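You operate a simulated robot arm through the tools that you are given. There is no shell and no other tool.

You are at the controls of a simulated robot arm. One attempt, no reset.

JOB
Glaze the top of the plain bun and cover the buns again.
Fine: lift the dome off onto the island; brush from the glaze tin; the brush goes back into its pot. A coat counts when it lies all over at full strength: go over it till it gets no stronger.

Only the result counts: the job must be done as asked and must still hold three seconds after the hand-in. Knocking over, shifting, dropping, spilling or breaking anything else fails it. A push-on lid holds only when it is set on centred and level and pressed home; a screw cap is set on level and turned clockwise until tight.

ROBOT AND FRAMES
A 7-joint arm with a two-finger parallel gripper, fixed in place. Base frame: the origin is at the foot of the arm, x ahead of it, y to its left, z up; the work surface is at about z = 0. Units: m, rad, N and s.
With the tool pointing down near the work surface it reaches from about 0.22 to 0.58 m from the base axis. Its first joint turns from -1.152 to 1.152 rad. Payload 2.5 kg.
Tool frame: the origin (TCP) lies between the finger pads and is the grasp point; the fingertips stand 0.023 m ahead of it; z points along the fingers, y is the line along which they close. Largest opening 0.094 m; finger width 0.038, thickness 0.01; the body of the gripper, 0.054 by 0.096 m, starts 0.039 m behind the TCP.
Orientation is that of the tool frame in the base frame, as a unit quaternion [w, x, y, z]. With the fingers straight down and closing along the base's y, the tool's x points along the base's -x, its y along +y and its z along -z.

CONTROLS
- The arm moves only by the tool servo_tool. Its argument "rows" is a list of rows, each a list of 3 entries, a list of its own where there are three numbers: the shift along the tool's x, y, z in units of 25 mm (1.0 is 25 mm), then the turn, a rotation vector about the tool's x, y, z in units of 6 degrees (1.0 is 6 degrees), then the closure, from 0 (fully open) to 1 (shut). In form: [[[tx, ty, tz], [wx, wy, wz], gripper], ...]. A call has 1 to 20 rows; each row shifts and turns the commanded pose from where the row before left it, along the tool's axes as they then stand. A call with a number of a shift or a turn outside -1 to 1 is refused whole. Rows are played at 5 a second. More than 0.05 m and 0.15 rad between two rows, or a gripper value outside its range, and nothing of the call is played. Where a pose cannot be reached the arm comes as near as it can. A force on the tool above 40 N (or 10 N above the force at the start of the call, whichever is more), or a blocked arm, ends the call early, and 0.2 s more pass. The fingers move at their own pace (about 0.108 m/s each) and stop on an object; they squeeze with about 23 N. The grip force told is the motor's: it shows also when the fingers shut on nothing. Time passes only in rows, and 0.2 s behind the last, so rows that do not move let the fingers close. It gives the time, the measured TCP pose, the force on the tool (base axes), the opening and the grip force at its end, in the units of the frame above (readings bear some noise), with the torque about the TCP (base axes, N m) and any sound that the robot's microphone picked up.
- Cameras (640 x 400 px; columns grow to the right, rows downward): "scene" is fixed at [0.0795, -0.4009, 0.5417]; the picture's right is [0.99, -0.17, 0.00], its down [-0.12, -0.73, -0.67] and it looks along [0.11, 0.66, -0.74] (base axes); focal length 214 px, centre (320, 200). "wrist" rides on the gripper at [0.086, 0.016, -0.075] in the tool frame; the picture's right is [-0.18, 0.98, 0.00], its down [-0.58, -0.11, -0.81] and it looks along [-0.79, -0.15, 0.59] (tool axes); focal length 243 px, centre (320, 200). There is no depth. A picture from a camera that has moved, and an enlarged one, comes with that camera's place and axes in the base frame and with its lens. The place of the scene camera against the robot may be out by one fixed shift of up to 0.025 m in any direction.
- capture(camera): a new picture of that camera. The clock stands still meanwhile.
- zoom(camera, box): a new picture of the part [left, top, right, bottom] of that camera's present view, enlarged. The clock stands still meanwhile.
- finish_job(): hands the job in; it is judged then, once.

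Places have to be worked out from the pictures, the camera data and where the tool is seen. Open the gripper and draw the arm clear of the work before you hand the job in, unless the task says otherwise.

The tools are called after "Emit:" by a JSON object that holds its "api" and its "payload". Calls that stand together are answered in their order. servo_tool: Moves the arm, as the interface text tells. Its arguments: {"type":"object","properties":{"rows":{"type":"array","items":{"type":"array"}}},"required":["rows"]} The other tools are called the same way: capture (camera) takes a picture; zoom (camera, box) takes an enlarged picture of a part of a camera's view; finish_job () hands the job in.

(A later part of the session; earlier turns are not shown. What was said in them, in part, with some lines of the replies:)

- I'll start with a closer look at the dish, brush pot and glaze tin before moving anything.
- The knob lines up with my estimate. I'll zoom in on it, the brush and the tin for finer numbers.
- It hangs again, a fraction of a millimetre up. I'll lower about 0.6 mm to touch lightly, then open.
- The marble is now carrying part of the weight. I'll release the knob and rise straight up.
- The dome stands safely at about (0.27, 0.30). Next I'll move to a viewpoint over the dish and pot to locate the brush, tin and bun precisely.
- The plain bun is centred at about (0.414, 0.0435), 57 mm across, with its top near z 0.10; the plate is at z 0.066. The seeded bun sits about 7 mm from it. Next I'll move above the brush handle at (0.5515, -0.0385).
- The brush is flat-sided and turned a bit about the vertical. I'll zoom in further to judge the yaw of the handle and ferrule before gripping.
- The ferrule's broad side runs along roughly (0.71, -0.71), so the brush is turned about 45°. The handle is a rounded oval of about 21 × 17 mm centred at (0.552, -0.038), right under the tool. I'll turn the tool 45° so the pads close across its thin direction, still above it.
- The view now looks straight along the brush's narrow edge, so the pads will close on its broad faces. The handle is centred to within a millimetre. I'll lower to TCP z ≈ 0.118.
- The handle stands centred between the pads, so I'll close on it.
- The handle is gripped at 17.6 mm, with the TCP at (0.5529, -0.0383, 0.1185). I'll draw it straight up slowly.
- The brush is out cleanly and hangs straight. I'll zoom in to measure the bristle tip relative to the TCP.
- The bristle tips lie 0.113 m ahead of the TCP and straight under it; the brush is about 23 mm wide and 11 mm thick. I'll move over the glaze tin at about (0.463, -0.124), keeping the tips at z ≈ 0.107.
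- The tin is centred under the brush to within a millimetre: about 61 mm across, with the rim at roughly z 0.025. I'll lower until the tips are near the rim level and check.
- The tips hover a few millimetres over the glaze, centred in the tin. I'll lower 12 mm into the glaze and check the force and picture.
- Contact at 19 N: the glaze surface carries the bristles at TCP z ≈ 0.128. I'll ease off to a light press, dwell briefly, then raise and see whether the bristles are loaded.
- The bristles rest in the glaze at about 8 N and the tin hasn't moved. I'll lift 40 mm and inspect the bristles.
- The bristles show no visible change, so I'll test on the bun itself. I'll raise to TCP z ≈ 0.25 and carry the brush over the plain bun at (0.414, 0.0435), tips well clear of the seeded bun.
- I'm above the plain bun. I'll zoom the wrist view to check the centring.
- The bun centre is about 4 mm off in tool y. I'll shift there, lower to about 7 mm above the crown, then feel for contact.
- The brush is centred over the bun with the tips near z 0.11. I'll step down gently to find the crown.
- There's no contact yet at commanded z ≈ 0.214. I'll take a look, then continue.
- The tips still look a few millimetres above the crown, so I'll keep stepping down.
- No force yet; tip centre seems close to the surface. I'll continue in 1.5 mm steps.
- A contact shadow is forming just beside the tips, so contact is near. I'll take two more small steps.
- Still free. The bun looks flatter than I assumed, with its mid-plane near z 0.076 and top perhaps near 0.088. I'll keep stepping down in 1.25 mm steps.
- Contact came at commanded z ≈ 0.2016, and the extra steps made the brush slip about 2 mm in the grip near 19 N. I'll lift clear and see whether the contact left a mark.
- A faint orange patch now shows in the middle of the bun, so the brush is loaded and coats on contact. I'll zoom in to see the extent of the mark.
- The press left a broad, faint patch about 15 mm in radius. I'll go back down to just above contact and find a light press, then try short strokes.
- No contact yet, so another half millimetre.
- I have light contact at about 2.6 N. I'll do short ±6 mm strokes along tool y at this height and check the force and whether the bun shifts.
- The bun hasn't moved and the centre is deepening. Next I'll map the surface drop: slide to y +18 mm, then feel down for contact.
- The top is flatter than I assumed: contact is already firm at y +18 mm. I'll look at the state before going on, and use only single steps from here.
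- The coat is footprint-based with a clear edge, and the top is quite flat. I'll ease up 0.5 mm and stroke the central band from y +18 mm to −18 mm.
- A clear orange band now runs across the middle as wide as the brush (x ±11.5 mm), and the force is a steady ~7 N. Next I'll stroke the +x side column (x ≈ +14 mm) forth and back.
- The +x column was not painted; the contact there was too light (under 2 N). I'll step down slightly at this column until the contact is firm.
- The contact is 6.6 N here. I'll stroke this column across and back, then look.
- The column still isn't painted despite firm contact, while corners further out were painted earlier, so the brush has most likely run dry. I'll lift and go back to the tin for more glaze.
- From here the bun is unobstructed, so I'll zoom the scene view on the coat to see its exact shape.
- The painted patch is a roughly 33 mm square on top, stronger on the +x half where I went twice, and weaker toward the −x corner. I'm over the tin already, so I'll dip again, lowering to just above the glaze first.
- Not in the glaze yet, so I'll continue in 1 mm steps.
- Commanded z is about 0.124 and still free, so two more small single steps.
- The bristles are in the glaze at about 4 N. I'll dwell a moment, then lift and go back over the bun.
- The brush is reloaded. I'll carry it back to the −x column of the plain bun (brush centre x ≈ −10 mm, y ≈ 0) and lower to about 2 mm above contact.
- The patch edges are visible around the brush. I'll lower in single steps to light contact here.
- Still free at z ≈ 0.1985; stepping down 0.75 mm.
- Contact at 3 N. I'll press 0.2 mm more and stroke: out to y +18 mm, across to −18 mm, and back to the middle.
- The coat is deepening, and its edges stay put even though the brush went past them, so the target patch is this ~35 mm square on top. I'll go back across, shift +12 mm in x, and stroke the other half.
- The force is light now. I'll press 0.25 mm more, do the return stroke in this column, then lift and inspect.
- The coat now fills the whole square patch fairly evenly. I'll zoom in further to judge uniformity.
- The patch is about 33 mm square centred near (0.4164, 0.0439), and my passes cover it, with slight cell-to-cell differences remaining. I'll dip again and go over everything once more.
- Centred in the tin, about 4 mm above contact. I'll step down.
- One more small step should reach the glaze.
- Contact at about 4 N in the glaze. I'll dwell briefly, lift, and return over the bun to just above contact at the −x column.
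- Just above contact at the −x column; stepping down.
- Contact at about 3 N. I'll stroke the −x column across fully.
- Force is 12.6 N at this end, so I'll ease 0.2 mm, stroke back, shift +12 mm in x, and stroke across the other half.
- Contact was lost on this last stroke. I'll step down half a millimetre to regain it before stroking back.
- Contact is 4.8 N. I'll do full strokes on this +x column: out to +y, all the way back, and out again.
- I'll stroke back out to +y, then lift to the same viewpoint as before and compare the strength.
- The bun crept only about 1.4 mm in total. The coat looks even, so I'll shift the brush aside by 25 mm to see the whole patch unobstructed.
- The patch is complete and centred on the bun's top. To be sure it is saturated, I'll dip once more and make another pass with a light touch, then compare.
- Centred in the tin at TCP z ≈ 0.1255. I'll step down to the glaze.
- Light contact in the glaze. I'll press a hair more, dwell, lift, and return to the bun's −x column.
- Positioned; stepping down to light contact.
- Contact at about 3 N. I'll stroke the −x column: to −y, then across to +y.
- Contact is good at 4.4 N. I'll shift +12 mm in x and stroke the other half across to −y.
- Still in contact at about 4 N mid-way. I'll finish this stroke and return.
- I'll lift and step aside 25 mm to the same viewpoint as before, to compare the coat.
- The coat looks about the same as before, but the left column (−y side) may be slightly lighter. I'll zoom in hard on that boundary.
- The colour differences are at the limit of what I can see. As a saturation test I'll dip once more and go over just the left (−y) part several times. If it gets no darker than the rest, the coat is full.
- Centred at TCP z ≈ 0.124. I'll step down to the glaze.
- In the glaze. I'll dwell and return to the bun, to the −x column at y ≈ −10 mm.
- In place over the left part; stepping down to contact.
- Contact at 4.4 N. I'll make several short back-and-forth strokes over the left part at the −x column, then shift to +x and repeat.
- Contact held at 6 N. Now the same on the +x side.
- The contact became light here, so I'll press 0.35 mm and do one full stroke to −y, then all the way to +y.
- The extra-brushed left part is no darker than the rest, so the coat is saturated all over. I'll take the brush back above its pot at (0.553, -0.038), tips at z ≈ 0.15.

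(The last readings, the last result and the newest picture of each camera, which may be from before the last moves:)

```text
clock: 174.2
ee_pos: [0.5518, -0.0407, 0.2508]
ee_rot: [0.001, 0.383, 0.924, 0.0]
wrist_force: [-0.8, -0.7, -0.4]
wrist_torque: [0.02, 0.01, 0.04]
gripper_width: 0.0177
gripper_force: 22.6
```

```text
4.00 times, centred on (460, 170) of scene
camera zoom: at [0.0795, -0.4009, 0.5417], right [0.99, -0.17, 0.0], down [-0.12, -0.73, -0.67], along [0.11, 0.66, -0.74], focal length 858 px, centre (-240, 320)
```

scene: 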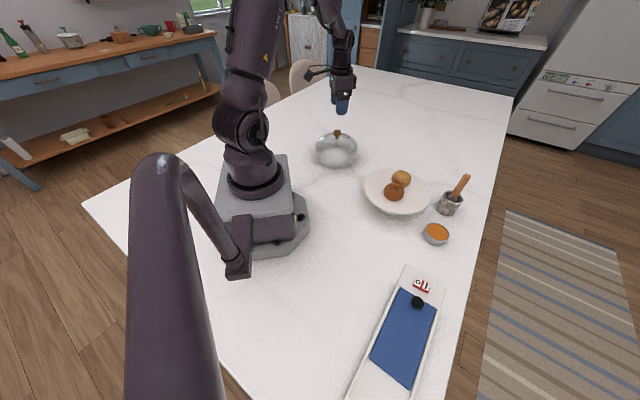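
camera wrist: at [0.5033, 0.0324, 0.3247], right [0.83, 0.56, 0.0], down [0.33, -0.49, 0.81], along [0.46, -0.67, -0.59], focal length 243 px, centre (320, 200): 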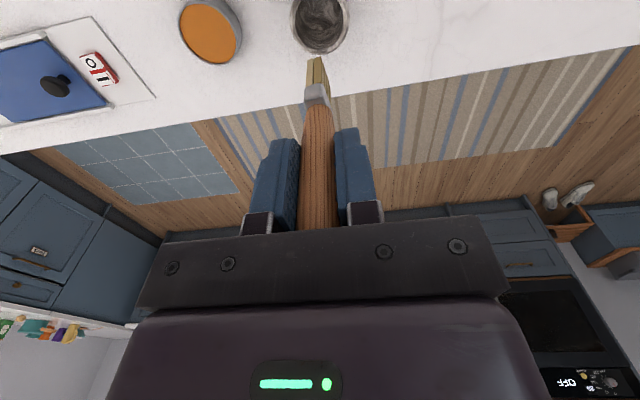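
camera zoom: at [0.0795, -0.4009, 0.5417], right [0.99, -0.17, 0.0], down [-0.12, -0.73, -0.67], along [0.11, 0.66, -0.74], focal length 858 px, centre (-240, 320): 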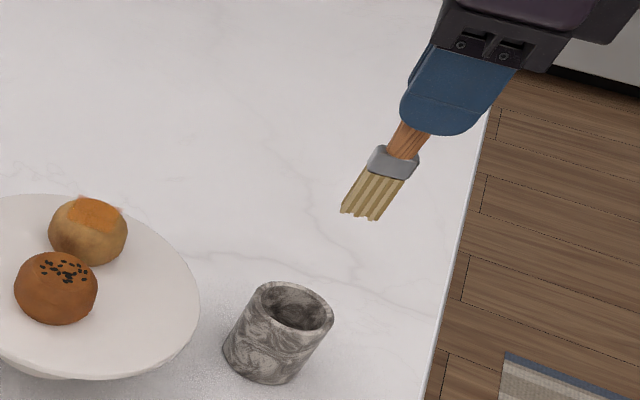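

The brush hangs straight and lines up with the pot centre to within about a millimetre. I'll lower it in, stopping about 6 mm above where it should bottom out (it slipped about 8 mm in the grip).

Emit:
{"api": "servo_tool", "payload": {"rows": [[[0.04, 0.02, 0.3], [0, 0, 0], 1], [[0, 0, 0.6], [0, 0, 0], 1], [[0, 0, 0.6], [0, 0, 0], 1], [[0, 0, 0.6], [0, 0, 0], 1], [[0, 0, 0.5], [0, 0, 0], 1], [[0, 0, 0], [0, 0, 0], 1]]}}

Emit:
{"api": "zoom", "payload": {"camera": "wrist", "box": [250, 0, 390, 100]}}

Emit:
{"api": "zoom", "payload": {"camera": "scene", "box": [420, 130, 500, 230]}}

```text
clock: 175.6
ee_pos: [0.5509, -0.0383, 0.185]
ee_rot: [0.0, 0.383, 0.924, 0.0]
wrist_force: [0.1, 0.8, -0.6]
wrist_torque: [-0.02, -0.02, 0.02]
gripper_width: 0.018
gripper_force: 23.3
```

```text
4.00 times, centred on (320, 50) of wrist
camera zoom: at [0.5027, 0.0341, 0.2591], right [0.83, 0.56, 0.0], down [0.33, -0.49, 0.81], along [0.46, -0.67, -0.59], focal length 970 px, centre (320, 800)
```

zoom: 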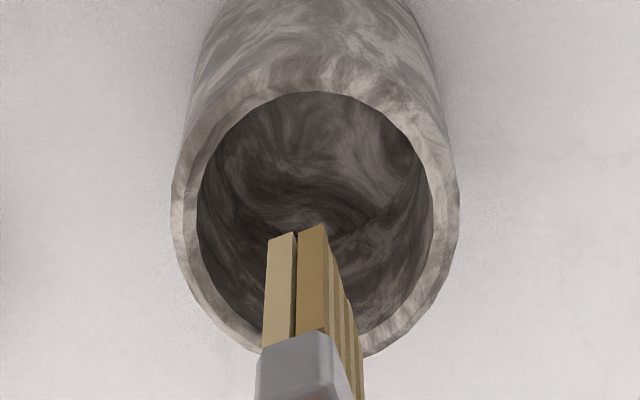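

```text
4.00 times, centred on (460, 180) of scene
camera zoom: at [0.0795, -0.4009, 0.5417], right [0.99, -0.17, 0.0], down [-0.12, -0.73, -0.67], along [0.11, 0.66, -0.74], focal length 858 px, centre (-240, 280)
```

zoom: 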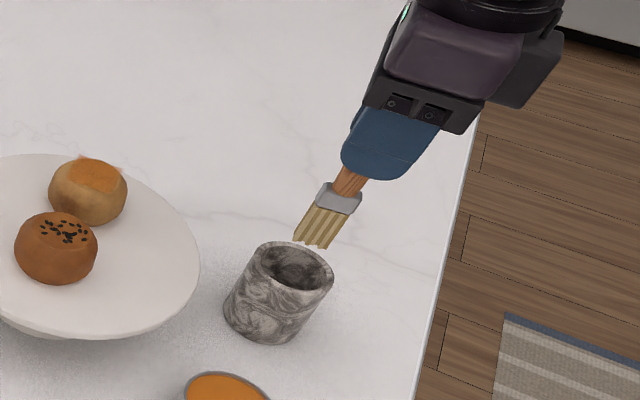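

The brush is centred over the pot opening, so I'll lower it in.

Emit:
{"api": "servo_tool", "payload": {"rows": [[[0, 0, 0.5], [0, 0, 0], 1], [[0, 0, 0.5], [0, 0, 0], 1], [[0, 0, 0.5], [0, 0, 0], 1], [[0, 0, 0.5], [0, 0, 0], 1], [[0, 0, 0.4], [0, 0, 0], 1], [[0, 0, 0.3], [0, 0, 0], 1], [[0, 0, 0], [0, 0, 0], 1]]}}

Emit:
{"api": "capture", "payload": {"camera": "wrist"}}

Emit:
{"api": "zoom", "payload": {"camera": "scene", "box": [420, 130, 500, 230]}}

```text
clock: 177.2
ee_pos: [0.5511, -0.0392, 0.118]
ee_rot: [0.0, 0.383, 0.924, 0.0]
wrist_force: [0.4, 0.6, -0.1]
wrist_torque: [0.01, 0.01, -0.02]
gripper_width: 0.0179
gripper_force: 23.3
```

```text
taken
camera wrist: at [0.5027, 0.0338, 0.1917], right [0.83, 0.56, 0.0], down [0.33, -0.49, 0.81], along [0.46, -0.67, -0.59], focal length 243 px, centre (320, 200)
```

wrist: 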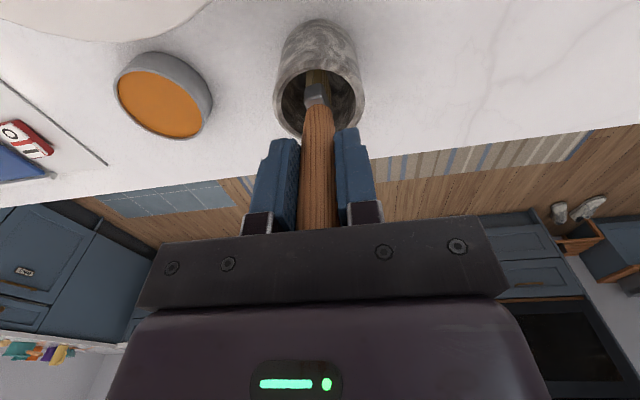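

```text
4.00 times, centred on (460, 180) of scene
camera zoom: at [0.0795, -0.4009, 0.5417], right [0.99, -0.17, 0.0], down [-0.12, -0.73, -0.67], along [0.11, 0.66, -0.74], focal length 858 px, centre (-240, 280)
```

zoom: 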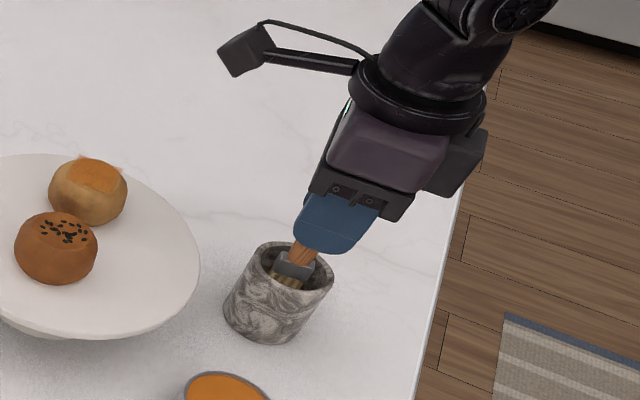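

The brush is inside the pot without touching it. I'll lower in 1.5 mm steps until it bottoms out.

Emit:
{"api": "servo_tool", "payload": {"rows": [[[0, 0, 0.08], [0, 0, 0], 1], [[0, 0, 0.06], [0, 0, 0], 1], [[0, 0, 0], [0, 0, 0], 1]]}}

```text
clock: 178.0
ee_pos: [0.5495, -0.0378, 0.1147]
ee_rot: [-0.001, 0.383, 0.924, 0.0]
wrist_force: [-0.3, -0.2, -0.4]
wrist_torque: [0.01, 0.0, -0.03]
gripper_width: 0.0181
gripper_force: 22.7
```

Emit:
{"api": "servo_tool", "payload": {"rows": [[[0, 0, 0.05], [0, 0, 0], 1], [[0, 0, 0], [0, 0, 0], 1]]}}

```text
clock: 178.6
ee_pos: [0.55, -0.0381, 0.1128]
ee_rot: [0.0, 0.382, 0.924, 0.0]
wrist_force: [-0.1, -0.2, 0.4]
wrist_torque: [-0.01, 0.03, 0.01]
gripper_width: 0.018
gripper_force: 23.0
```

Emit:
{"api": "servo_tool", "payload": {"rows": [[[0, 0, 0.05], [0, 0, 0], 1], [[0, 0, 0], [0, 0, 0], 1]]}}

```text
clock: 179.2
ee_pos: [0.5512, -0.039, 0.1117]
ee_rot: [0.001, 0.383, 0.924, 0.0]
wrist_force: [-0.9, 0.9, -0.4]
wrist_torque: [0.02, -0.05, 0.01]
gripper_width: 0.0177
gripper_force: 23.3
```

Emit:
{"api": "servo_tool", "payload": {"rows": [[[0, 0, 0.04], [0, 0, 0], 1], [[0, 0, 0], [0, 0, 0], 1]]}}

```text
clock: 179.8
ee_pos: [0.5511, -0.0392, 0.1123]
ee_rot: [0.0, 0.383, 0.924, 0.0]
wrist_force: [0.5, 0.5, -0.2]
wrist_torque: [0.02, -0.01, -0.01]
gripper_width: 0.0181
gripper_force: 23.0
```

No bottom contact yet at commanded z ≈ 0.1096, so another millimetre.

Emit:
{"api": "servo_tool", "payload": {"rows": [[[0, 0, 0.04], [0, 0, 0], 1], [[0, 0, 0], [0, 0, 0], 1]]}}

```text
clock: 180.4
ee_pos: [0.5512, -0.0392, 0.1102]
ee_rot: [-0.001, 0.383, 0.924, 0.0]
wrist_force: [-0.4, 0.0, 0.4]
wrist_torque: [-0.01, 0.04, -0.01]
gripper_width: 0.0179
gripper_force: 22.9
```

Emit:
{"api": "servo_tool", "payload": {"rows": [[[0, 0, 0.04], [0, 0, 0], 1], [[0, 0, 0], [0, 0, 0], 1]]}}

Emit:
{"api": "capture", "payload": {"camera": "wrist"}}

```text
clock: 181.0
ee_pos: [0.5517, -0.0394, 0.11]
ee_rot: [0.0, 0.383, 0.924, 0.001]
wrist_force: [0.0, -0.2, -1.1]
wrist_torque: [0.03, -0.02, 0.02]
gripper_width: 0.0178
gripper_force: 22.9
```

```text
taken
camera wrist: at [0.5027, 0.0334, 0.183], right [0.83, 0.56, 0.0], down [0.33, -0.49, 0.81], along [0.46, -0.67, -0.59], focal length 243 px, centre (320, 200)
```

wrist: 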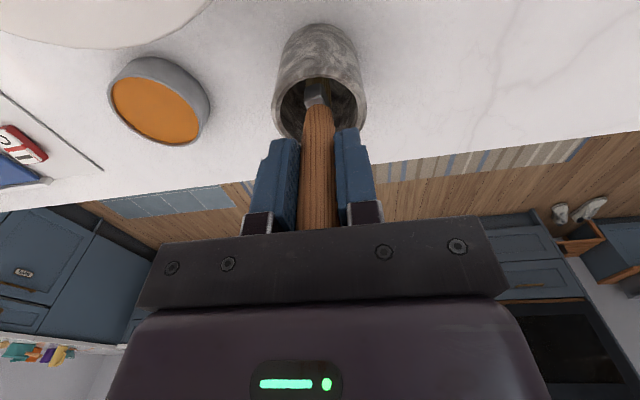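

Still free; the brush likely bottoms around z ≈ 0.105. Continuing gently.

Emit:
{"api": "servo_tool", "payload": {"rows": [[[0, 0, 0.04], [0, 0, 0], 1], [[0, 0, 0], [0, 0, 0], 1]]}}

```text
clock: 181.6
ee_pos: [0.5518, -0.0389, 0.1089]
ee_rot: [0.0, 0.382, 0.924, -0.001]
wrist_force: [-3.0, 0.2, 8.7]
wrist_torque: [-0.01, 0.19, 0.01]
gripper_width: 0.0182
gripper_force: 22.9
```

The brush is on the floor of the pot (8.7 N). I'll ease off 0.25 mm, then open the fingers gently.

Emit:
{"api": "servo_tool", "payload": {"rows": [[[0, 0, -0.01], [0, 0, 0], 1], [[0, 0, 0], [0, 0, 0], 1]]}}

```text
clock: 182.2
ee_pos: [0.5514, -0.04, 0.1091]
ee_rot: [0.0, 0.382, 0.924, 0.0]
wrist_force: [-2.4, -0.4, 9.7]
wrist_torque: [0.01, 0.16, -0.01]
gripper_width: 0.0182
gripper_force: 23.1
```

Emit:
{"api": "servo_tool", "payload": {"rows": [[[0, 0, -0.02], [0, 0, 0], 1], [[0, 0, 0], [0, 0, 0], 1]]}}

```text
clock: 182.8
ee_pos: [0.5517, -0.0383, 0.1092]
ee_rot: [0.0, 0.383, 0.924, 0.0]
wrist_force: [1.3, 0.5, 7.0]
wrist_torque: [0.01, -0.07, -0.02]
gripper_width: 0.0179
gripper_force: 23.2
```

Emit:
{"api": "servo_tool", "payload": {"rows": [[[0, 0, -0.012], [0, 0, 0], 1], [[0, 0, 0], [0, 0, 0], 1]]}}

```text
clock: 183.4
ee_pos: [0.5499, -0.0391, 0.109]
ee_rot: [0.0, 0.383, 0.924, 0.001]
wrist_force: [1.5, -1.6, 3.2]
wrist_torque: [-0.13, -0.2, 0.01]
gripper_width: 0.0176
gripper_force: 23.3
```

The force is down to about 3 N. I'll open slowly, a little per row, then fully.

Emit:
{"api": "servo_tool", "payload": {"rows": [[[0, 0, 0], [0, 0, 0], 0.79], [[0, 0, 0], [0, 0, 0], 0.76], [[0, 0, 0], [0, 0, 0], 0.72], [[0, 0, 0], [0, 0, 0], 0.65], [[0, 0, 0], [0, 0, 0], 0.55], [[0, 0, 0], [0, 0, 0], 0.4], [[0, 0, 0], [0, 0, 0], 0.2], [[0, 0, 0], [0, 0, 0], 0], [[0, 0, 0], [0, 0, 0], 0], [[0, 0, 0], [0, 0, 0], 0]]}}

Emit:
{"api": "capture", "payload": {"camera": "wrist"}}

Emit:
{"api": "zoom", "payload": {"camera": "scene", "box": [420, 130, 500, 230]}}

```text
clock: 185.6
ee_pos: [0.5504, -0.0397, 0.1096]
ee_rot: [0.0, 0.383, 0.924, 0.0]
wrist_force: [-0.3, 1.1, 0.0]
wrist_torque: [-0.02, -0.03, 0.01]
gripper_width: 0.0941
gripper_force: 0.0
```

```text
taken
camera wrist: at [0.5026, 0.0335, 0.1829], right [0.83, 0.56, 0.0], down [0.33, -0.49, 0.81], along [0.46, -0.67, -0.59], focal length 243 px, centre (320, 200)
```

wrist: 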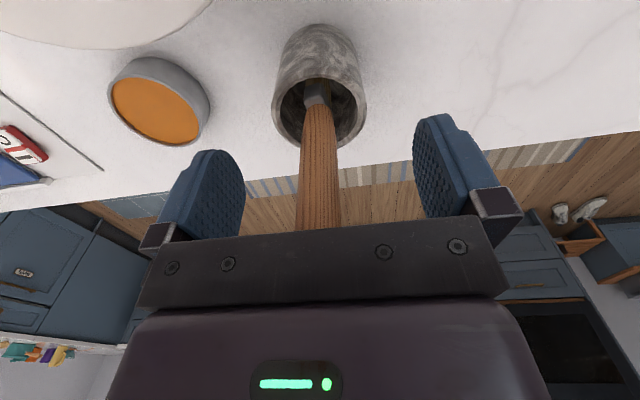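

```text
4.00 times, centred on (460, 180) of scene
camera zoom: at [0.0795, -0.4009, 0.5417], right [0.99, -0.17, 0.0], down [-0.12, -0.73, -0.67], along [0.11, 0.66, -0.74], focal length 858 px, centre (-240, 280)
```

zoom: 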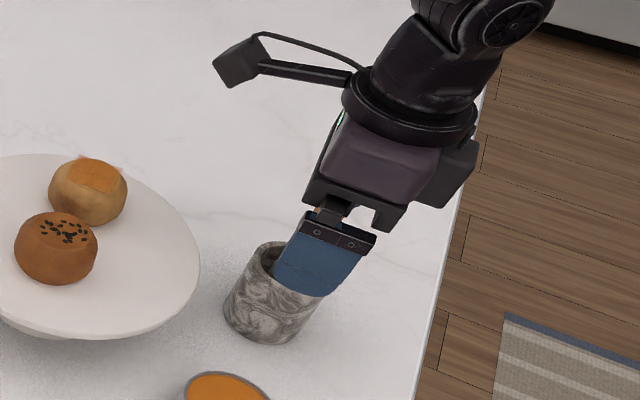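

The brush stands upright in the pot and the fingers are clear of it. I'll rise straight up.

Emit:
{"api": "servo_tool", "payload": {"rows": [[[0, 0, -0.3], [0, 0, 0], 0], [[0, 0, -0.6], [0, 0, 0], 0], [[0, 0, -0.8], [0, 0, 0], 0], [[0, 0, -0.8], [0, 0, 0], 0], [[0, 0, -0.8], [0, 0, 0], 0], [[0, 0, -0.8], [0, 0, 0], 0], [[0, 0, -0.8], [0, 0, 0], 0], [[0, 0, -0.8], [0, 0, 0], 0], [[0, 0, 0], [0, 0, 0], 0]]}}

Emit:
{"api": "capture", "payload": {"camera": "wrist"}}

Emit:
{"api": "zoom", "payload": {"camera": "scene", "box": [360, 140, 490, 260]}}

```text
clock: 187.6
ee_pos: [0.5516, -0.039, 0.2529]
ee_rot: [0.0, 0.382, 0.924, 0.0]
wrist_force: [-0.2, -0.1, 0.0]
wrist_torque: [-0.02, 0.02, -0.02]
gripper_width: 0.094
gripper_force: 0.0
```

```text
taken
camera wrist: at [0.5027, 0.0327, 0.3258], right [0.83, 0.56, 0.0], down [0.33, -0.49, 0.81], along [0.46, -0.67, -0.59], focal length 243 px, centre (320, 200)
```

wrist: 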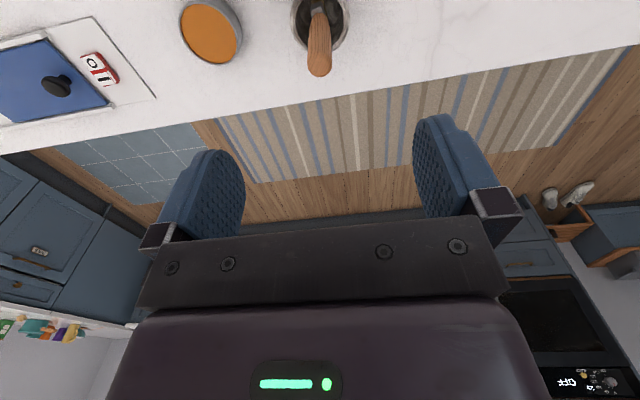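

```text
3.33 times, centred on (425, 200) of scene
camera zoom: at [0.0795, -0.4009, 0.5417], right [0.99, -0.17, 0.0], down [-0.12, -0.73, -0.67], along [0.11, 0.66, -0.74], focal length 715 px, centre (-30, 200)
```

zoom: 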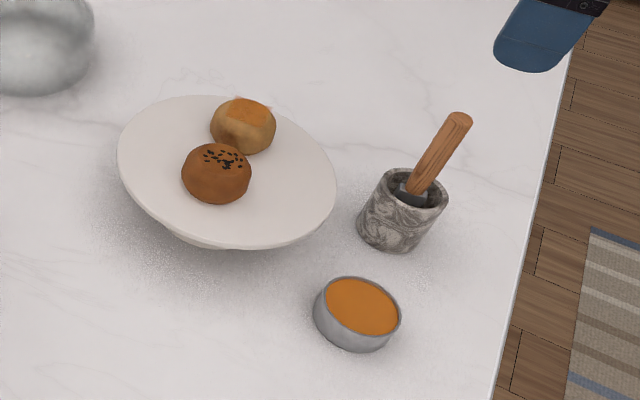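

The brush is back in its pot, and the tin and plate are undisturbed. I'll turn the tool back by 45°, then travel to above the dome.

Emit:
{"api": "servo_tool", "payload": {"rows": [[[0, 0, 0], [0, 0, -1], 0], [[0, 0, 0], [0, 0, -1], 0], [[0, 0, 0], [0, 0, -1], 0], [[0, 0, 0], [0, 0, -1], 0], [[0, 0, 0], [0, 0, -1], 0], [[0, 0, 0], [0, 0, -1], 0], [[0, 0, 0], [0, 0, -1], 0], [[0, 0, 0], [0, 0, -0.5], 0], [[0, 0, 0], [0, 0, 0], 0]]}}

Emit:
{"api": "servo_tool", "payload": {"rows": [[[0.35, 0.4, 0], [0, 0, 0], 0], [[0.66, 0.79, 0], [0, 0, 0], 0], [[0.66, 0.79, 0], [0, 0, 0], 0], [[0.66, 0.79, 0], [0, 0, 0], 0], [[0.66, 0.79, 0], [0, 0, 0], 0], [[0.66, 0.79, 0], [0, 0, 0], 0], [[0.66, 0.79, 0], [0, 0, 0], 0], [[0.66, 0.79, 0], [0, 0, 0], 0], [[0.66, 0.79, 0], [0, 0, 0], 0], [[0.66, 0.79, 0], [0, 0, 0], 0], [[0.66, 0.79, 0], [0, 0, 0], 0], [[0.66, 0.79, 0], [0, 0, 0], 0], [[0.66, 0.79, 0], [0, 0, 0], 0], [[0.66, 0.79, 0], [0, 0, 0], 0], [[0.66, 0.79, 0], [0, 0, 0], 0], [[0.66, 0.79, 0], [0, 0, 0], 0], [[0.66, 0.79, 0], [0, 0, 0], 0], [[0.39, 0.51, 0], [0, 0, 0], 0], [[0, 0, 0], [0, 0, 0], 0]]}}

Emit:
{"api": "capture", "payload": {"camera": "wrist"}}

Emit:
{"api": "capture", "payload": {"camera": "scene"}}

```text
clock: 189.6
ee_pos: [0.5516, -0.0387, 0.252]
ee_rot: [-0.001, -0.001, 1.0, -0.001]
wrist_force: [0.9, -0.3, 0.9]
wrist_torque: [-0.01, 0.02, 0.02]
gripper_width: 0.0941
gripper_force: 0.1
```

```text
clock: 193.6
ee_pos: [0.2677, 0.3011, 0.2519]
ee_rot: [0.0, 0.0, 1.0, 0.0]
wrist_force: [0.6, 0.1, 0.3]
wrist_torque: [-0.01, 0.0, -0.01]
gripper_width: 0.094
gripper_force: 0.1
```

```text
taken
camera wrist: at [0.1825, 0.317, 0.3259], right [0.18, 0.98, 0.0], down [0.58, -0.11, 0.81], along [0.79, -0.15, -0.59], focal length 243 px, centre (320, 200)
```

wrist: 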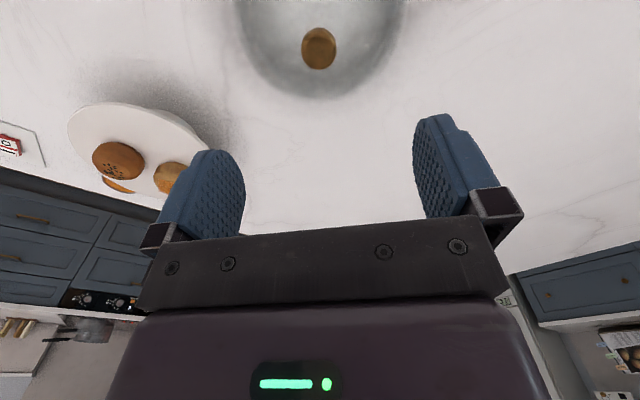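

```text
taken
```

scene: 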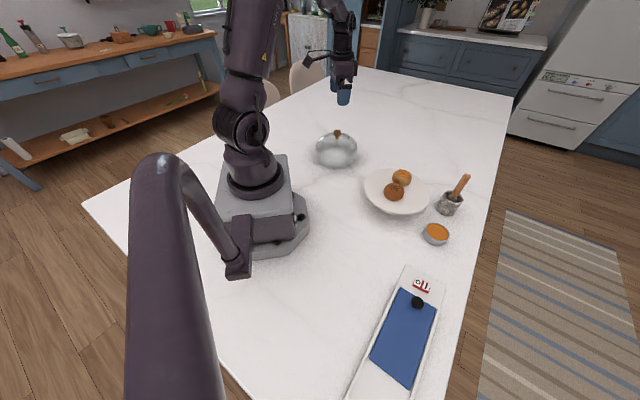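

I'm 1–2 mm off the dome's release point. I'll correct that and lower to about 30 mm above the grip height first.

Emit:
{"api": "servo_tool", "payload": {"rows": [[[-0.04, -0.06, 0.5], [0, 0, 0], 0], [[0, 0, 0.8], [0, 0, 0], 0], [[0, 0, 0.8], [0, 0, 0], 0], [[0, 0, 0.8], [0, 0, 0], 0], [[0, 0, 0.8], [0, 0, 0], 0], [[0, 0, 0.6], [0, 0, 0], 0], [[0, 0, 0], [0, 0, 0], 0]]}}

Emit:
{"api": "capture", "payload": {"camera": "wrist"}}

Emit:
{"api": "zoom", "payload": {"camera": "wrist", "box": [270, 70, 370, 170]}}

```text
clock: 195.2
ee_pos: [0.2696, 0.2993, 0.1437]
ee_rot: [0.0, 0.0, 1.0, 0.0]
wrist_force: [0.2, 0.3, -0.5]
wrist_torque: [-0.04, -0.01, -0.01]
gripper_width: 0.0941
gripper_force: 0.0
```

```text
taken
camera wrist: at [0.184, 0.3148, 0.2178], right [0.18, 0.98, 0.0], down [0.58, -0.11, 0.81], along [0.79, -0.15, -0.59], focal length 243 px, centre (320, 200)
```

wrist: 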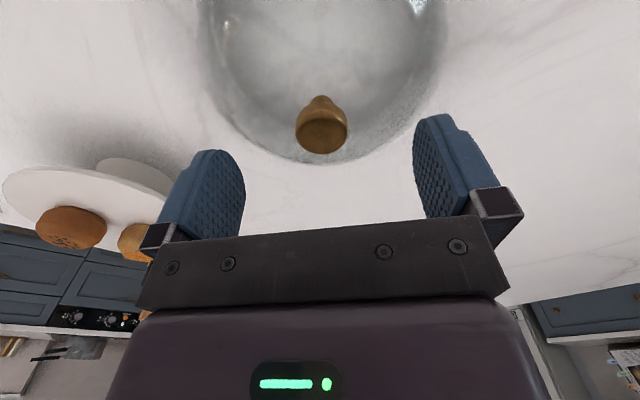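

```text
4.00 times, centred on (320, 120) of wrist
camera zoom: at [0.184, 0.3148, 0.2178], right [0.18, 0.98, 0.0], down [0.58, -0.11, 0.81], along [0.79, -0.15, -0.59], focal length 970 px, centre (320, 520)
```

zoom: 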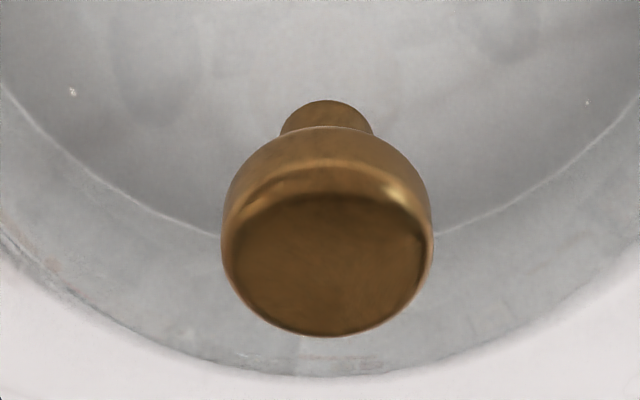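

Centred to about 1 mm. I'll lower to the same grip height on the knob (TCP z ≈ 0.110).

Emit:
{"api": "servo_tool", "payload": {"rows": [[[0, 0.03, 0.4], [0, 0, 0], 0], [[0, 0, 0.4], [0, 0, 0], 0], [[0, 0, 0.3], [0, 0, 0], 0], [[0, 0, 0.2], [0, 0, 0], 0], [[0, 0, 0], [0, 0, 0], 0]]}}

Emit:
{"api": "capture", "payload": {"camera": "wrist"}}

```text
clock: 196.4
ee_pos: [0.2691, 0.2999, 0.1123]
ee_rot: [0.0, -0.001, 1.0, 0.0]
wrist_force: [0.3, 0.1, 0.0]
wrist_torque: [-0.01, 0.02, 0.0]
gripper_width: 0.094
gripper_force: 0.2
```

```text
taken
camera wrist: at [0.1839, 0.3161, 0.1852], right [0.18, 0.98, 0.0], down [0.58, -0.11, 0.81], along [0.79, -0.15, -0.59], focal length 243 px, centre (320, 200)
```

wrist: 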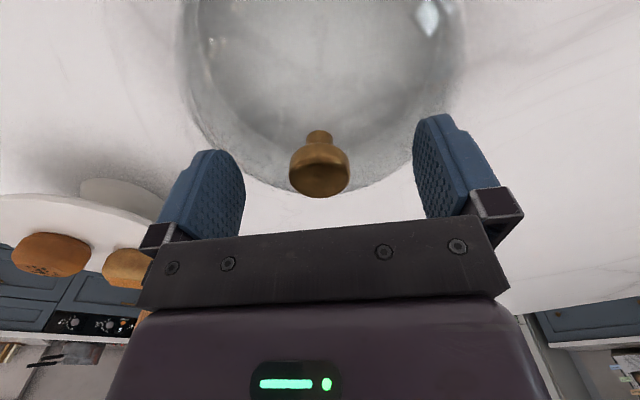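

The knob sits exactly where it did for the first grip, so I'll close.

Emit:
{"api": "servo_tool", "payload": {"rows": [[[0, 0, 0], [0, 0, 0], 0.4], [[0, 0, 0], [0, 0, 0], 0.6], [[0, 0, 0], [0, 0, 0], 0.8], [[0, 0, 0], [0, 0, 0], 1], [[0, 0, 0], [0, 0, 0], 1], [[0, 0, 0], [0, 0, 0], 1]]}}

Emit:
{"api": "capture", "payload": {"camera": "wrist"}}

```text
clock: 197.8
ee_pos: [0.2699, 0.2998, 0.1123]
ee_rot: [0.0, 0.001, 1.0, 0.0]
wrist_force: [0.1, -0.2, 0.6]
wrist_torque: [0.0, -0.02, 0.0]
gripper_width: 0.0282
gripper_force: 22.8
```

```text
taken
camera wrist: at [0.1839, 0.316, 0.1854], right [0.18, 0.98, 0.0], down [0.58, -0.11, 0.81], along [0.79, -0.15, -0.59], focal length 243 px, centre (320, 200)
```

wrist: 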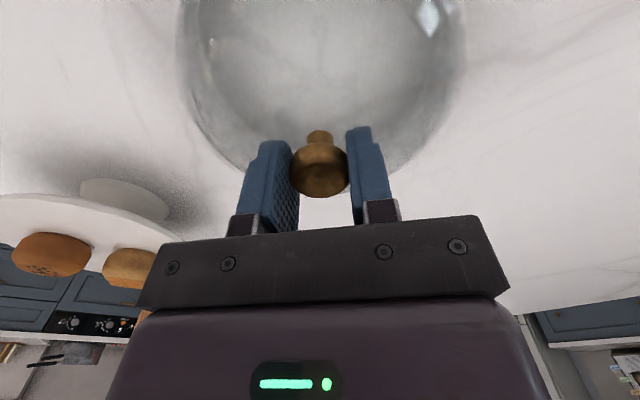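

Gripped at 28 mm. I'll lift slowly, then carry the dome back along the same route at z ≈ 0.30.

Emit:
{"api": "servo_tool", "payload": {"rows": [[[0, 0, -0.1], [0, 0, 0], 1], [[0, 0, -0.2], [0, 0, 0], 1], [[0, 0, -0.4], [0, 0, 0], 1], [[0, 0, -0.7], [0, 0, 0], 1], [[0, 0, -0.8], [0, 0, 0], 1], [[0, 0, -0.8], [0, 0, 0], 1], [[0, 0, -0.8], [0, 0, 0], 1], [[0, 0, -0.8], [0, 0, 0], 1], [[0, 0, -0.8], [0, 0, 0], 1], [[0, 0, -0.8], [0, 0, 0], 1], [[0, 0, -0.8], [0, 0, 0], 1], [[0, 0, -0.4], [0, 0, 0], 1], [[0, 0, -0.2], [0, 0, 0], 1], [[0, 0, 0], [0, 0, 0], 1]]}}

Emit:
{"api": "capture", "payload": {"camera": "wrist"}}

```text
clock: 200.8
ee_pos: [0.2696, 0.3004, 0.302]
ee_rot: [0.0, 0.0, 1.0, 0.0]
wrist_force: [-0.2, 0.2, -3.1]
wrist_torque: [0.01, 0.01, 0.0]
gripper_width: 0.0286
gripper_force: 22.9
```

```text
taken
camera wrist: at [0.1839, 0.316, 0.376], right [0.18, 0.98, 0.0], down [0.58, -0.11, 0.81], along [0.79, -0.15, -0.59], focal length 243 px, centre (320, 200)
```

wrist: 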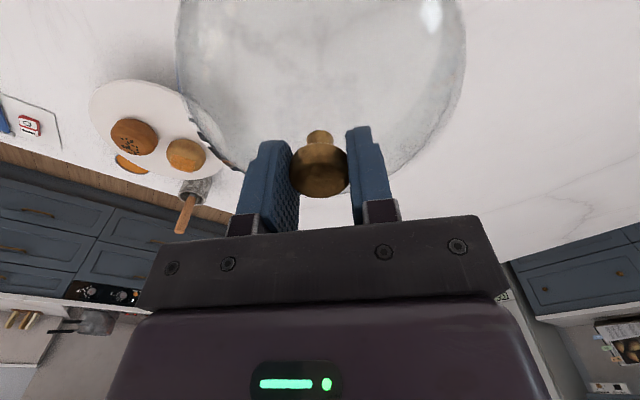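

The dome is held level. I'll carry it to above the plate at (0.3929, 0.0185).

Emit:
{"api": "servo_tool", "payload": {"rows": [[[-0.2, -0.46, 0], [0, 0, 0], 1], [[-0.35, -0.8, 0], [0, 0, 0], 1], [[-0.35, -0.8, 0], [0, 0, 0], 1], [[-0.35, -0.8, 0], [0, 0, 0], 1], [[-0.35, -0.8, 0], [0, 0, 0], 1], [[-0.35, -0.8, 0], [0, 0, 0], 1], [[-0.35, -0.8, 0], [0, 0, 0], 1], [[-0.35, -0.8, 0], [0, 0, 0], 1], [[-0.35, -0.8, 0], [0, 0, 0], 1], [[-0.35, -0.8, 0], [0, 0, 0], 1], [[-0.35, -0.8, 0], [0, 0, 0], 1], [[-0.35, -0.8, 0], [0, 0, 0], 1], [[-0.35, -0.8, 0], [0, 0, 0], 1], [[-0.35, -0.8, 0], [0, 0, 0], 1], [[-0.17, -0.4, 0], [0, 0, 0], 1], [[0, 0, 0], [0, 0, 0], 1]]}}

Emit:
{"api": "capture", "payload": {"camera": "wrist"}}

Emit:
{"api": "zoom", "payload": {"camera": "scene", "box": [340, 80, 480, 230]}}

```text
clock: 204.2
ee_pos: [0.3926, 0.0184, 0.3018]
ee_rot: [0.0, 0.0, 1.0, 0.0]
wrist_force: [-0.4, -0.4, -1.7]
wrist_torque: [0.01, 0.0, 0.03]
gripper_width: 0.0285
gripper_force: 22.6
```

```text
taken
camera wrist: at [0.3074, 0.0346, 0.3758], right [0.18, 0.98, 0.0], down [0.58, -0.11, 0.81], along [0.79, -0.15, -0.59], focal length 243 px, centre (320, 200)
```

wrist: 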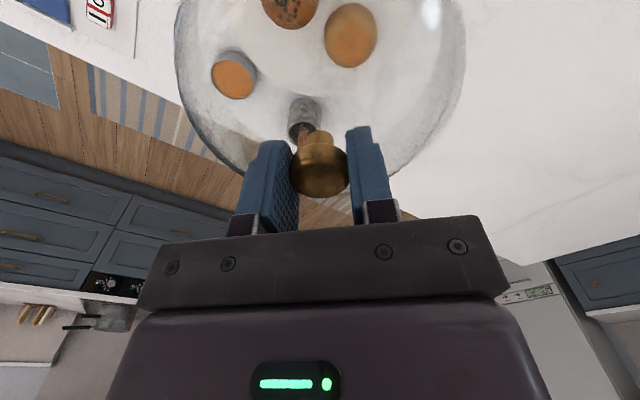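

```text
2.67 times, centred on (410, 155) of scene
camera zoom: at [0.0795, -0.4009, 0.5417], right [0.99, -0.17, 0.0], down [-0.12, -0.73, -0.67], along [0.11, 0.66, -0.74], focal length 572 px, centre (80, 320)
```

zoom: 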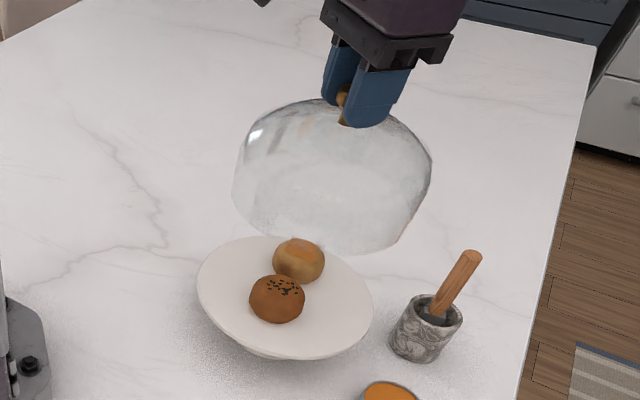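

I'm above the plate within half a millimetre of the original grip position. I'll lower to about 20 mm above the seat.

Emit:
{"api": "servo_tool", "payload": {"rows": [[[0.012, 0, 0.4], [0, 0, 0], 1], [[0, 0, 0.7], [0, 0, 0], 1], [[0, 0, 0.8], [0, 0, 0], 1], [[0, 0, 0.8], [0, 0, 0], 1], [[0, 0, 0.8], [0, 0, 0], 1], [[0, 0, 0.5], [0, 0, 0], 1], [[0, 0, 0], [0, 0, 0], 1]]}}

Emit:
{"api": "capture", "payload": {"camera": "wrist"}}

Emit:
{"api": "zoom", "payload": {"camera": "scene", "box": [340, 110, 460, 230]}}

```text
clock: 205.8
ee_pos: [0.3924, 0.0191, 0.2025]
ee_rot: [0.0, 0.0, 1.0, -0.001]
wrist_force: [-0.7, -0.6, -2.6]
wrist_torque: [-0.03, 0.05, 0.02]
gripper_width: 0.0286
gripper_force: 22.8
```

```text
taken
camera wrist: at [0.3069, 0.0349, 0.2756], right [0.18, 0.98, 0.0], down [0.58, -0.11, 0.81], along [0.79, -0.15, -0.59], focal length 243 px, centre (320, 200)
```

wrist: 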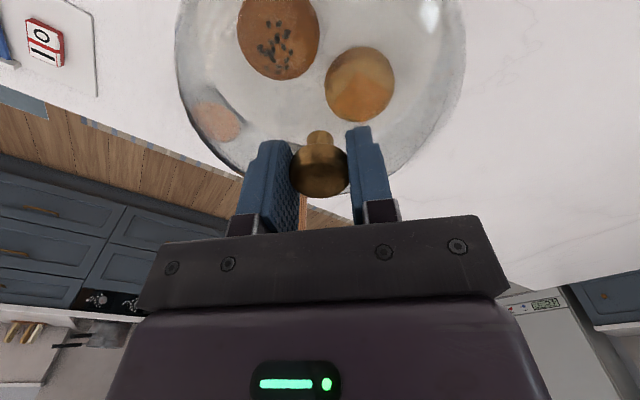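

```text
3.33 times, centred on (400, 170) of scene
camera zoom: at [0.0795, -0.4009, 0.5417], right [0.99, -0.17, 0.0], down [-0.12, -0.73, -0.67], along [0.11, 0.66, -0.74], focal length 715 px, centre (53, 300)
```

zoom: 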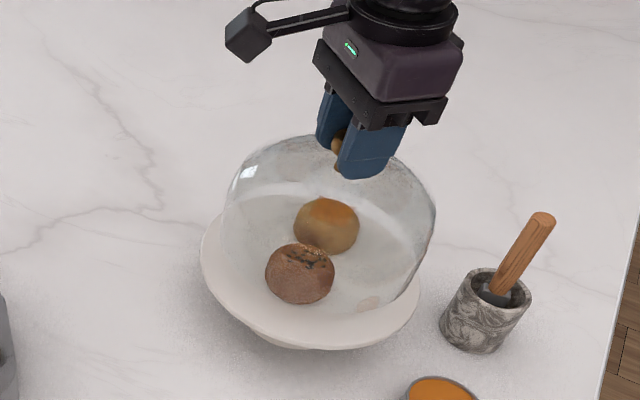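

Everything aligns, and the plate is in its original place. I'll lower to about 2 mm above the seat.

Emit:
{"api": "servo_tool", "payload": {"rows": [[[0, -0.01, 0.3], [0, 0, 0], 1], [[0, 0, 0.3], [0, 0, 0], 1], [[0, 0, 0.2], [0, 0, 0], 1], [[0, 0, 0.08], [0, 0, 0], 1], [[0, 0, 0], [0, 0, 0], 1]]}}

Emit:
{"api": "zoom", "payload": {"camera": "scene", "box": [350, 130, 450, 230]}}

Emit:
{"api": "zoom", "payload": {"camera": "wrist", "box": [160, 0, 480, 200]}}

```text
clock: 207.0
ee_pos: [0.3912, 0.0173, 0.18]
ee_rot: [0.0, 0.0, 1.0, 0.0]
wrist_force: [0.0, 0.0, -1.8]
wrist_torque: [0.0, -0.02, -0.01]
gripper_width: 0.0281
gripper_force: 22.8
```

```text
4.00 times, centred on (400, 180) of scene
camera zoom: at [0.0795, -0.4009, 0.5417], right [0.99, -0.17, 0.0], down [-0.12, -0.73, -0.67], along [0.11, 0.66, -0.74], focal length 858 px, centre (0, 280)
```

zoom: 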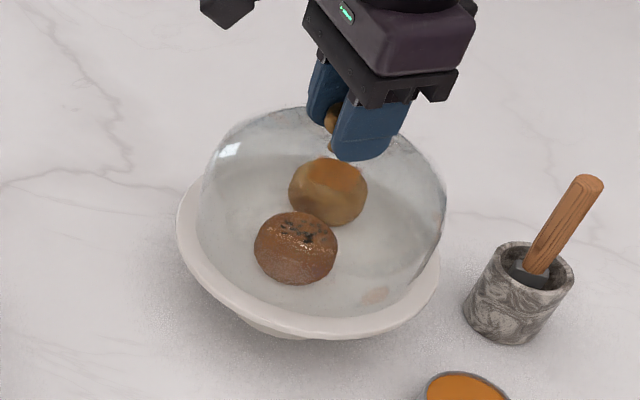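

```text
2.00 times, centred on (320, 100) of wrist
camera zoom: at [0.3072, 0.0347, 0.2536], right [0.18, 0.98, 0.0], down [0.58, -0.11, 0.81], along [0.79, -0.15, -0.59], focal length 485 px, centre (320, 400)
```

zoom: 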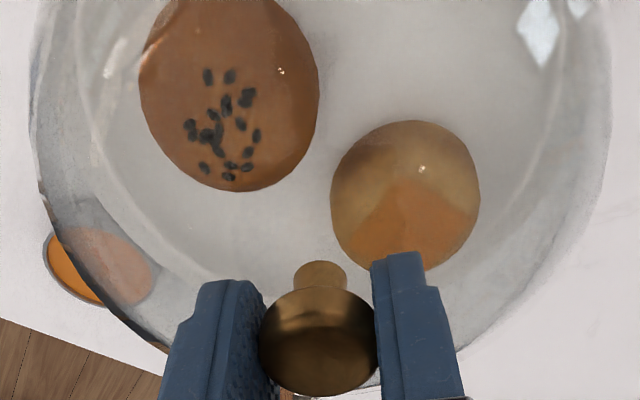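

About 2 mm to go; stepping down gently.

Emit:
{"api": "servo_tool", "payload": {"rows": [[[0, 0, 0.04], [0, 0, 0], 1], [[0, 0, 0.02], [0, 0, 0], 1], [[0, 0, 0], [0, 0, 0], 1]]}}

```text
clock: 207.8
ee_pos: [0.3914, 0.0186, 0.1776]
ee_rot: [0.0, 0.0, 1.0, 0.0]
wrist_force: [-0.7, 0.2, -3.2]
wrist_torque: [0.03, 0.04, 0.0]
gripper_width: 0.0282
gripper_force: 22.6
```

Emit:
{"api": "servo_tool", "payload": {"rows": [[[0, 0, 0.03], [0, 0, 0], 1], [[0, 0, 0], [0, 0, 0], 1]]}}

```text
clock: 208.4
ee_pos: [0.3915, 0.0191, 0.1776]
ee_rot: [-0.001, -0.001, 1.0, 0.0]
wrist_force: [-0.6, -0.5, 3.2]
wrist_torque: [0.01, 0.16, 0.03]
gripper_width: 0.028
gripper_force: 23.2
```

The dome has touched its seat at TCP z ≈ 0.176, matching the original height. I'll press slightly to make sure it is fully home.

Emit:
{"api": "servo_tool", "payload": {"rows": [[[0, 0, 0.016], [0, 0, 0], 1], [[0, 0, 0], [0, 0, 0], 1]]}}

Emit:
{"api": "zoom", "payload": {"camera": "scene", "box": [350, 140, 450, 230]}}

Emit:
{"api": "capture", "payload": {"camera": "wrist"}}

```text
clock: 209.0
ee_pos: [0.3916, 0.0187, 0.1777]
ee_rot: [0.0, -0.001, 1.0, 0.0]
wrist_force: [-5.5, -0.9, 12.4]
wrist_torque: [0.04, 0.21, 0.02]
gripper_width: 0.0284
gripper_force: 22.5
```

```text
4.44 times, centred on (400, 185) of scene
camera zoom: at [0.0794, -0.4009, 0.5417], right [0.99, -0.17, 0.0], down [-0.12, -0.73, -0.67], along [0.11, 0.66, -0.74], focal length 953 px, centre (-36, 267)
```

zoom: 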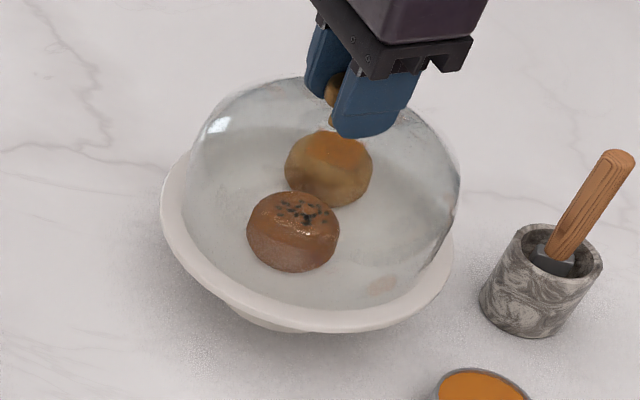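

```text
taken
camera wrist: at [0.3075, 0.0346, 0.2514], right [0.18, 0.98, 0.0], down [0.58, -0.11, 0.81], along [0.79, -0.15, -0.59], focal length 243 px, centre (320, 200)
```

wrist: 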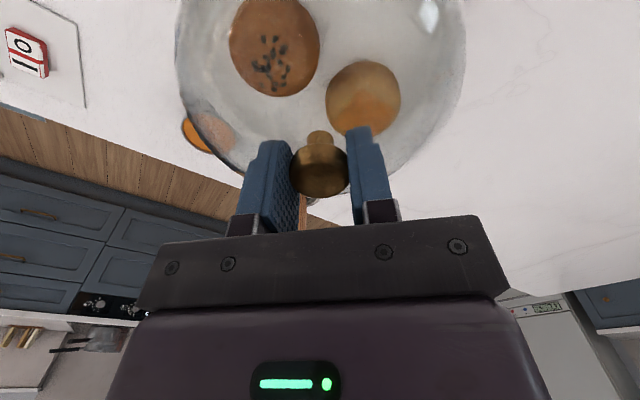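

The height matches the original, but a −5 N x-force suggests about half a millimetre of offset. I'll ease off, shift −0.5 mm in x, and check the force.

Emit:
{"api": "servo_tool", "payload": {"rows": [[[0, 0, -0.024], [0, 0, 0], 1], [[0.02, 0, 0], [0, 0, 0], 1], [[0, 0, 0], [0, 0, 0], 1]]}}

```text
clock: 209.8
ee_pos: [0.3929, 0.0176, 0.1773]
ee_rot: [0.0, 0.0, 1.0, 0.0]
wrist_force: [0.2, -0.4, -1.1]
wrist_torque: [-0.07, -0.21, 0.02]
gripper_width: 0.0283
gripper_force: 22.8
```

Emit:
{"api": "servo_tool", "payload": {"rows": [[[0, 0, 0.014], [0, 0, 0], 1], [[0, 0, 0], [0, 0, 0], 1]]}}

Emit:
{"api": "capture", "payload": {"camera": "wrist"}}

```text
clock: 210.4
ee_pos: [0.3915, 0.0187, 0.178]
ee_rot: [-0.001, -0.001, 1.0, 0.0]
wrist_force: [-3.1, -0.1, 6.5]
wrist_torque: [0.01, -0.17, -0.03]
gripper_width: 0.0279
gripper_force: 23.6
```

```text
taken
camera wrist: at [0.3068, 0.0345, 0.2514], right [0.18, 0.98, 0.0], down [0.58, -0.11, 0.81], along [0.79, -0.15, -0.59], focal length 243 px, centre (320, 200)
```

wrist: 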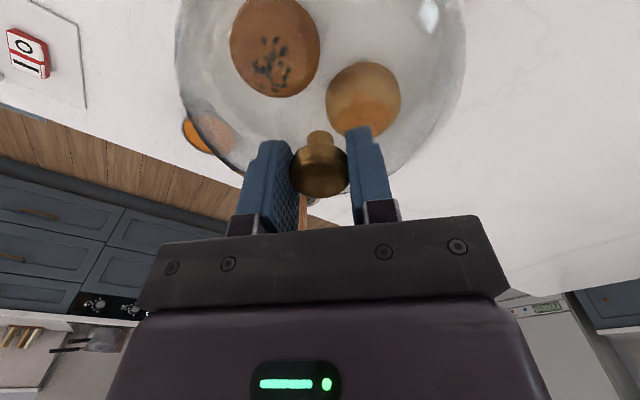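

TCP is (0.3928, 0.0185, 0.1764), practically identical to the original grip pose. I'll ease the press and open the fingers gently.

Emit:
{"api": "servo_tool", "payload": {"rows": [[[0, 0, -0.008], [0, 0, 0], 1], [[0, 0, 0], [0, 0, 0], 1]]}}

Emit:
{"api": "servo_tool", "payload": {"rows": [[[0, 0, 0], [0, 0, 0], 0.67], [[0, 0, 0], [0, 0, 0], 0.62], [[0, 0, 0], [0, 0, 0], 0.5], [[0, 0, 0], [0, 0, 0], 0.3], [[0, 0, 0], [0, 0, 0], 0.1], [[0, 0, 0], [0, 0, 0], 0], [[0, 0, 0], [0, 0, 0], 0], [[0, 0, 0], [0, 0, 0], 0]]}}

Emit:
{"api": "capture", "payload": {"camera": "wrist"}}

Emit:
{"api": "zoom", "payload": {"camera": "scene", "box": [350, 110, 450, 230]}}

```text
clock: 211.0
ee_pos: [0.3923, 0.019, 0.1776]
ee_rot: [-0.001, 0.0, 1.0, 0.0]
wrist_force: [-3.9, 2.7, 8.5]
wrist_torque: [0.02, 0.07, 0.03]
gripper_width: 0.0282
gripper_force: 23.1
```

```text
clock: 212.8
ee_pos: [0.3922, 0.0175, 0.1769]
ee_rot: [0.0, 0.0, 1.0, 0.0]
wrist_force: [0.3, -0.7, 0.4]
wrist_torque: [-0.02, -0.04, -0.01]
gripper_width: 0.0942
gripper_force: 0.2
```

```text
taken
camera wrist: at [0.3069, 0.0343, 0.2512], right [0.18, 0.98, 0.0], down [0.58, -0.11, 0.81], along [0.79, -0.15, -0.59], focal length 243 px, centre (320, 200)
```

wrist: 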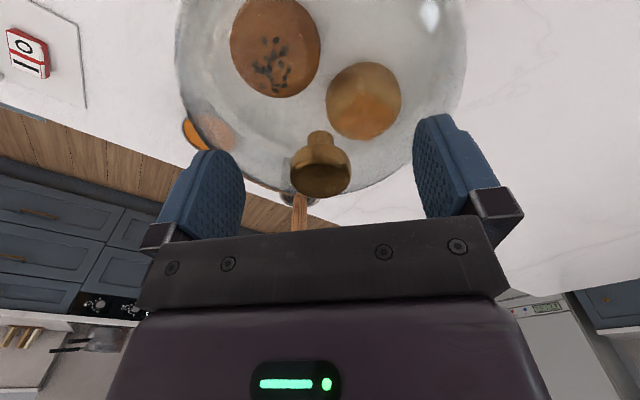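

```text
3.33 times, centred on (400, 170) of scene
camera zoom: at [0.0795, -0.4009, 0.5417], right [0.99, -0.17, 0.0], down [-0.12, -0.73, -0.67], along [0.11, 0.66, -0.74], focal length 715 px, centre (53, 300)
```

zoom: 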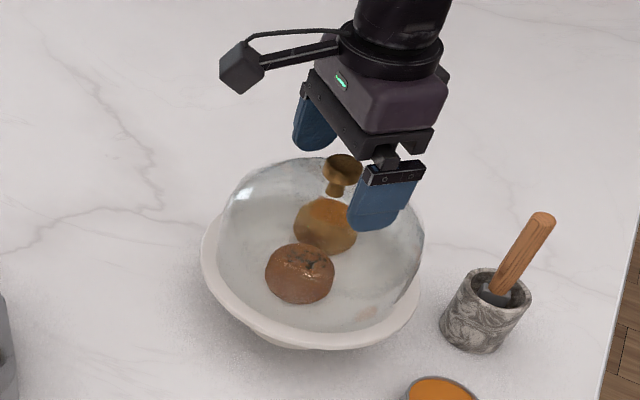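

The dome is seated exactly as at the start and the fingers are open around the knob. I'll rise straight up and withdraw toward the start pose.

Emit:
{"api": "servo_tool", "payload": {"rows": [[[0, 0, -0.3], [0, 0, 0], 0], [[0, 0, -0.6], [0, 0, 0], 0], [[0, 0, -0.8], [0, 0, 0], 0], [[0, 0, -0.8], [0, 0, 0], 0], [[0, 0, -0.8], [0, 0, 0], 0], [[0, 0, -0.8], [0, 0, 0], 0], [[0.5, 0.5, -0.8], [0, 0, 0], 0], [[0.6, 0.6, -0.8], [0, 0, 0], 0], [[0.6, 0.6, -0.8], [0, 0, 0], 0], [[0.6, 0.6, -0.8], [0, 0, 0], 0], [[0.6, 0.6, -0.8], [0, 0, 0], 0], [[0.6, 0.6, -0.8], [0, 0, 0], 0], [[0.3, 0.5, -0.6], [0, 0, 0], 0], [[0, 0, 0], [0, 0, 0], 0]]}}

Emit:
{"api": "capture", "payload": {"camera": "wrist"}}

Emit:
{"api": "capture", "payload": {"camera": "scene"}}

Emit:
{"api": "zoom", "payload": {"camera": "scene", "box": [340, 130, 500, 260]}}

```text
clock: 215.8
ee_pos: [0.2959, 0.1191, 0.4138]
ee_rot: [0.0, 0.001, 1.0, 0.0]
wrist_force: [-0.1, -0.3, -0.6]
wrist_torque: [0.01, -0.02, 0.02]
gripper_width: 0.0941
gripper_force: 0.0
```

```text
taken
camera wrist: at [0.2115, 0.1351, 0.4882], right [0.18, 0.98, 0.0], down [0.58, -0.11, 0.81], along [0.79, -0.15, -0.59], focal length 243 px, centre (320, 200)
```

wrist: 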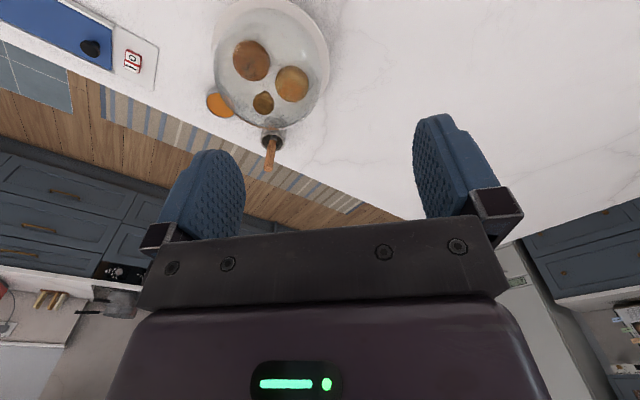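

```text
taken
```

scene: 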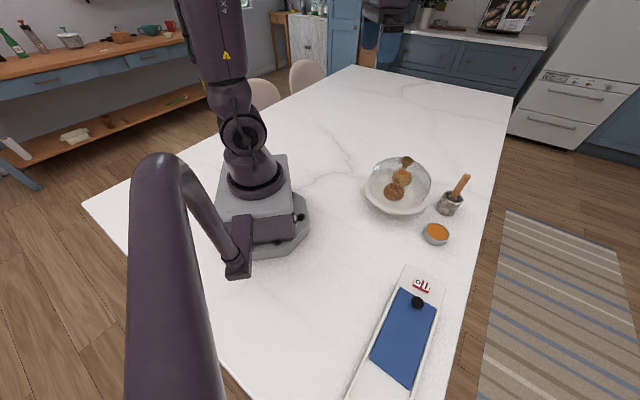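

```text
3.08 times, centred on (420, 195) of scene
camera zoom: at [0.0795, -0.4009, 0.5417], right [0.99, -0.17, 0.0], down [-0.12, -0.73, -0.67], along [0.11, 0.66, -0.74], focal length 660 px, centre (12, 215)
```

zoom: 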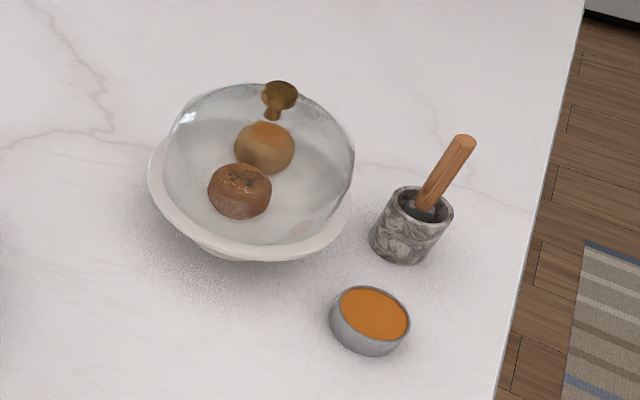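

Everything matches the starting layout: the dome is centred and level on the plate, the brush is upright in its pot, the tin is unmoved and the plain bun's top is glazed. The gripper is open and the arm is clear, so I'm handing in the job.

Emit:
{"api": "finish_job", "payload": {}}

```text
The job is handed in.
```

I glazed the top of the plain bun, put the dome back over the buns, and handed the job in. The result hasn't come back yet.

- **Glaze:** I dipped the brush five times and went over the top until extra strokes made it no darker. The coat covers a square of about 33 mm on top. It did not spread past those edges even when the brush went beyond them, so I took that square as the area to glaze.
- **Dome:** It is back on the plate within a millimetre of where it started, level, and was pressed down lightly before I let go.
- **Brush:** It stands upright in its pot. The handle slid about 8 mm in the gripper while I worked, but the brush went back in cleanly.
- **Bun position:** Brushing pushed the plain bun about 2 mm across the plate. The seeded bun, plate, glaze tin and pot look unmoved in the last pictures.

The gripper is open and the arm is drawn back near its starting position.
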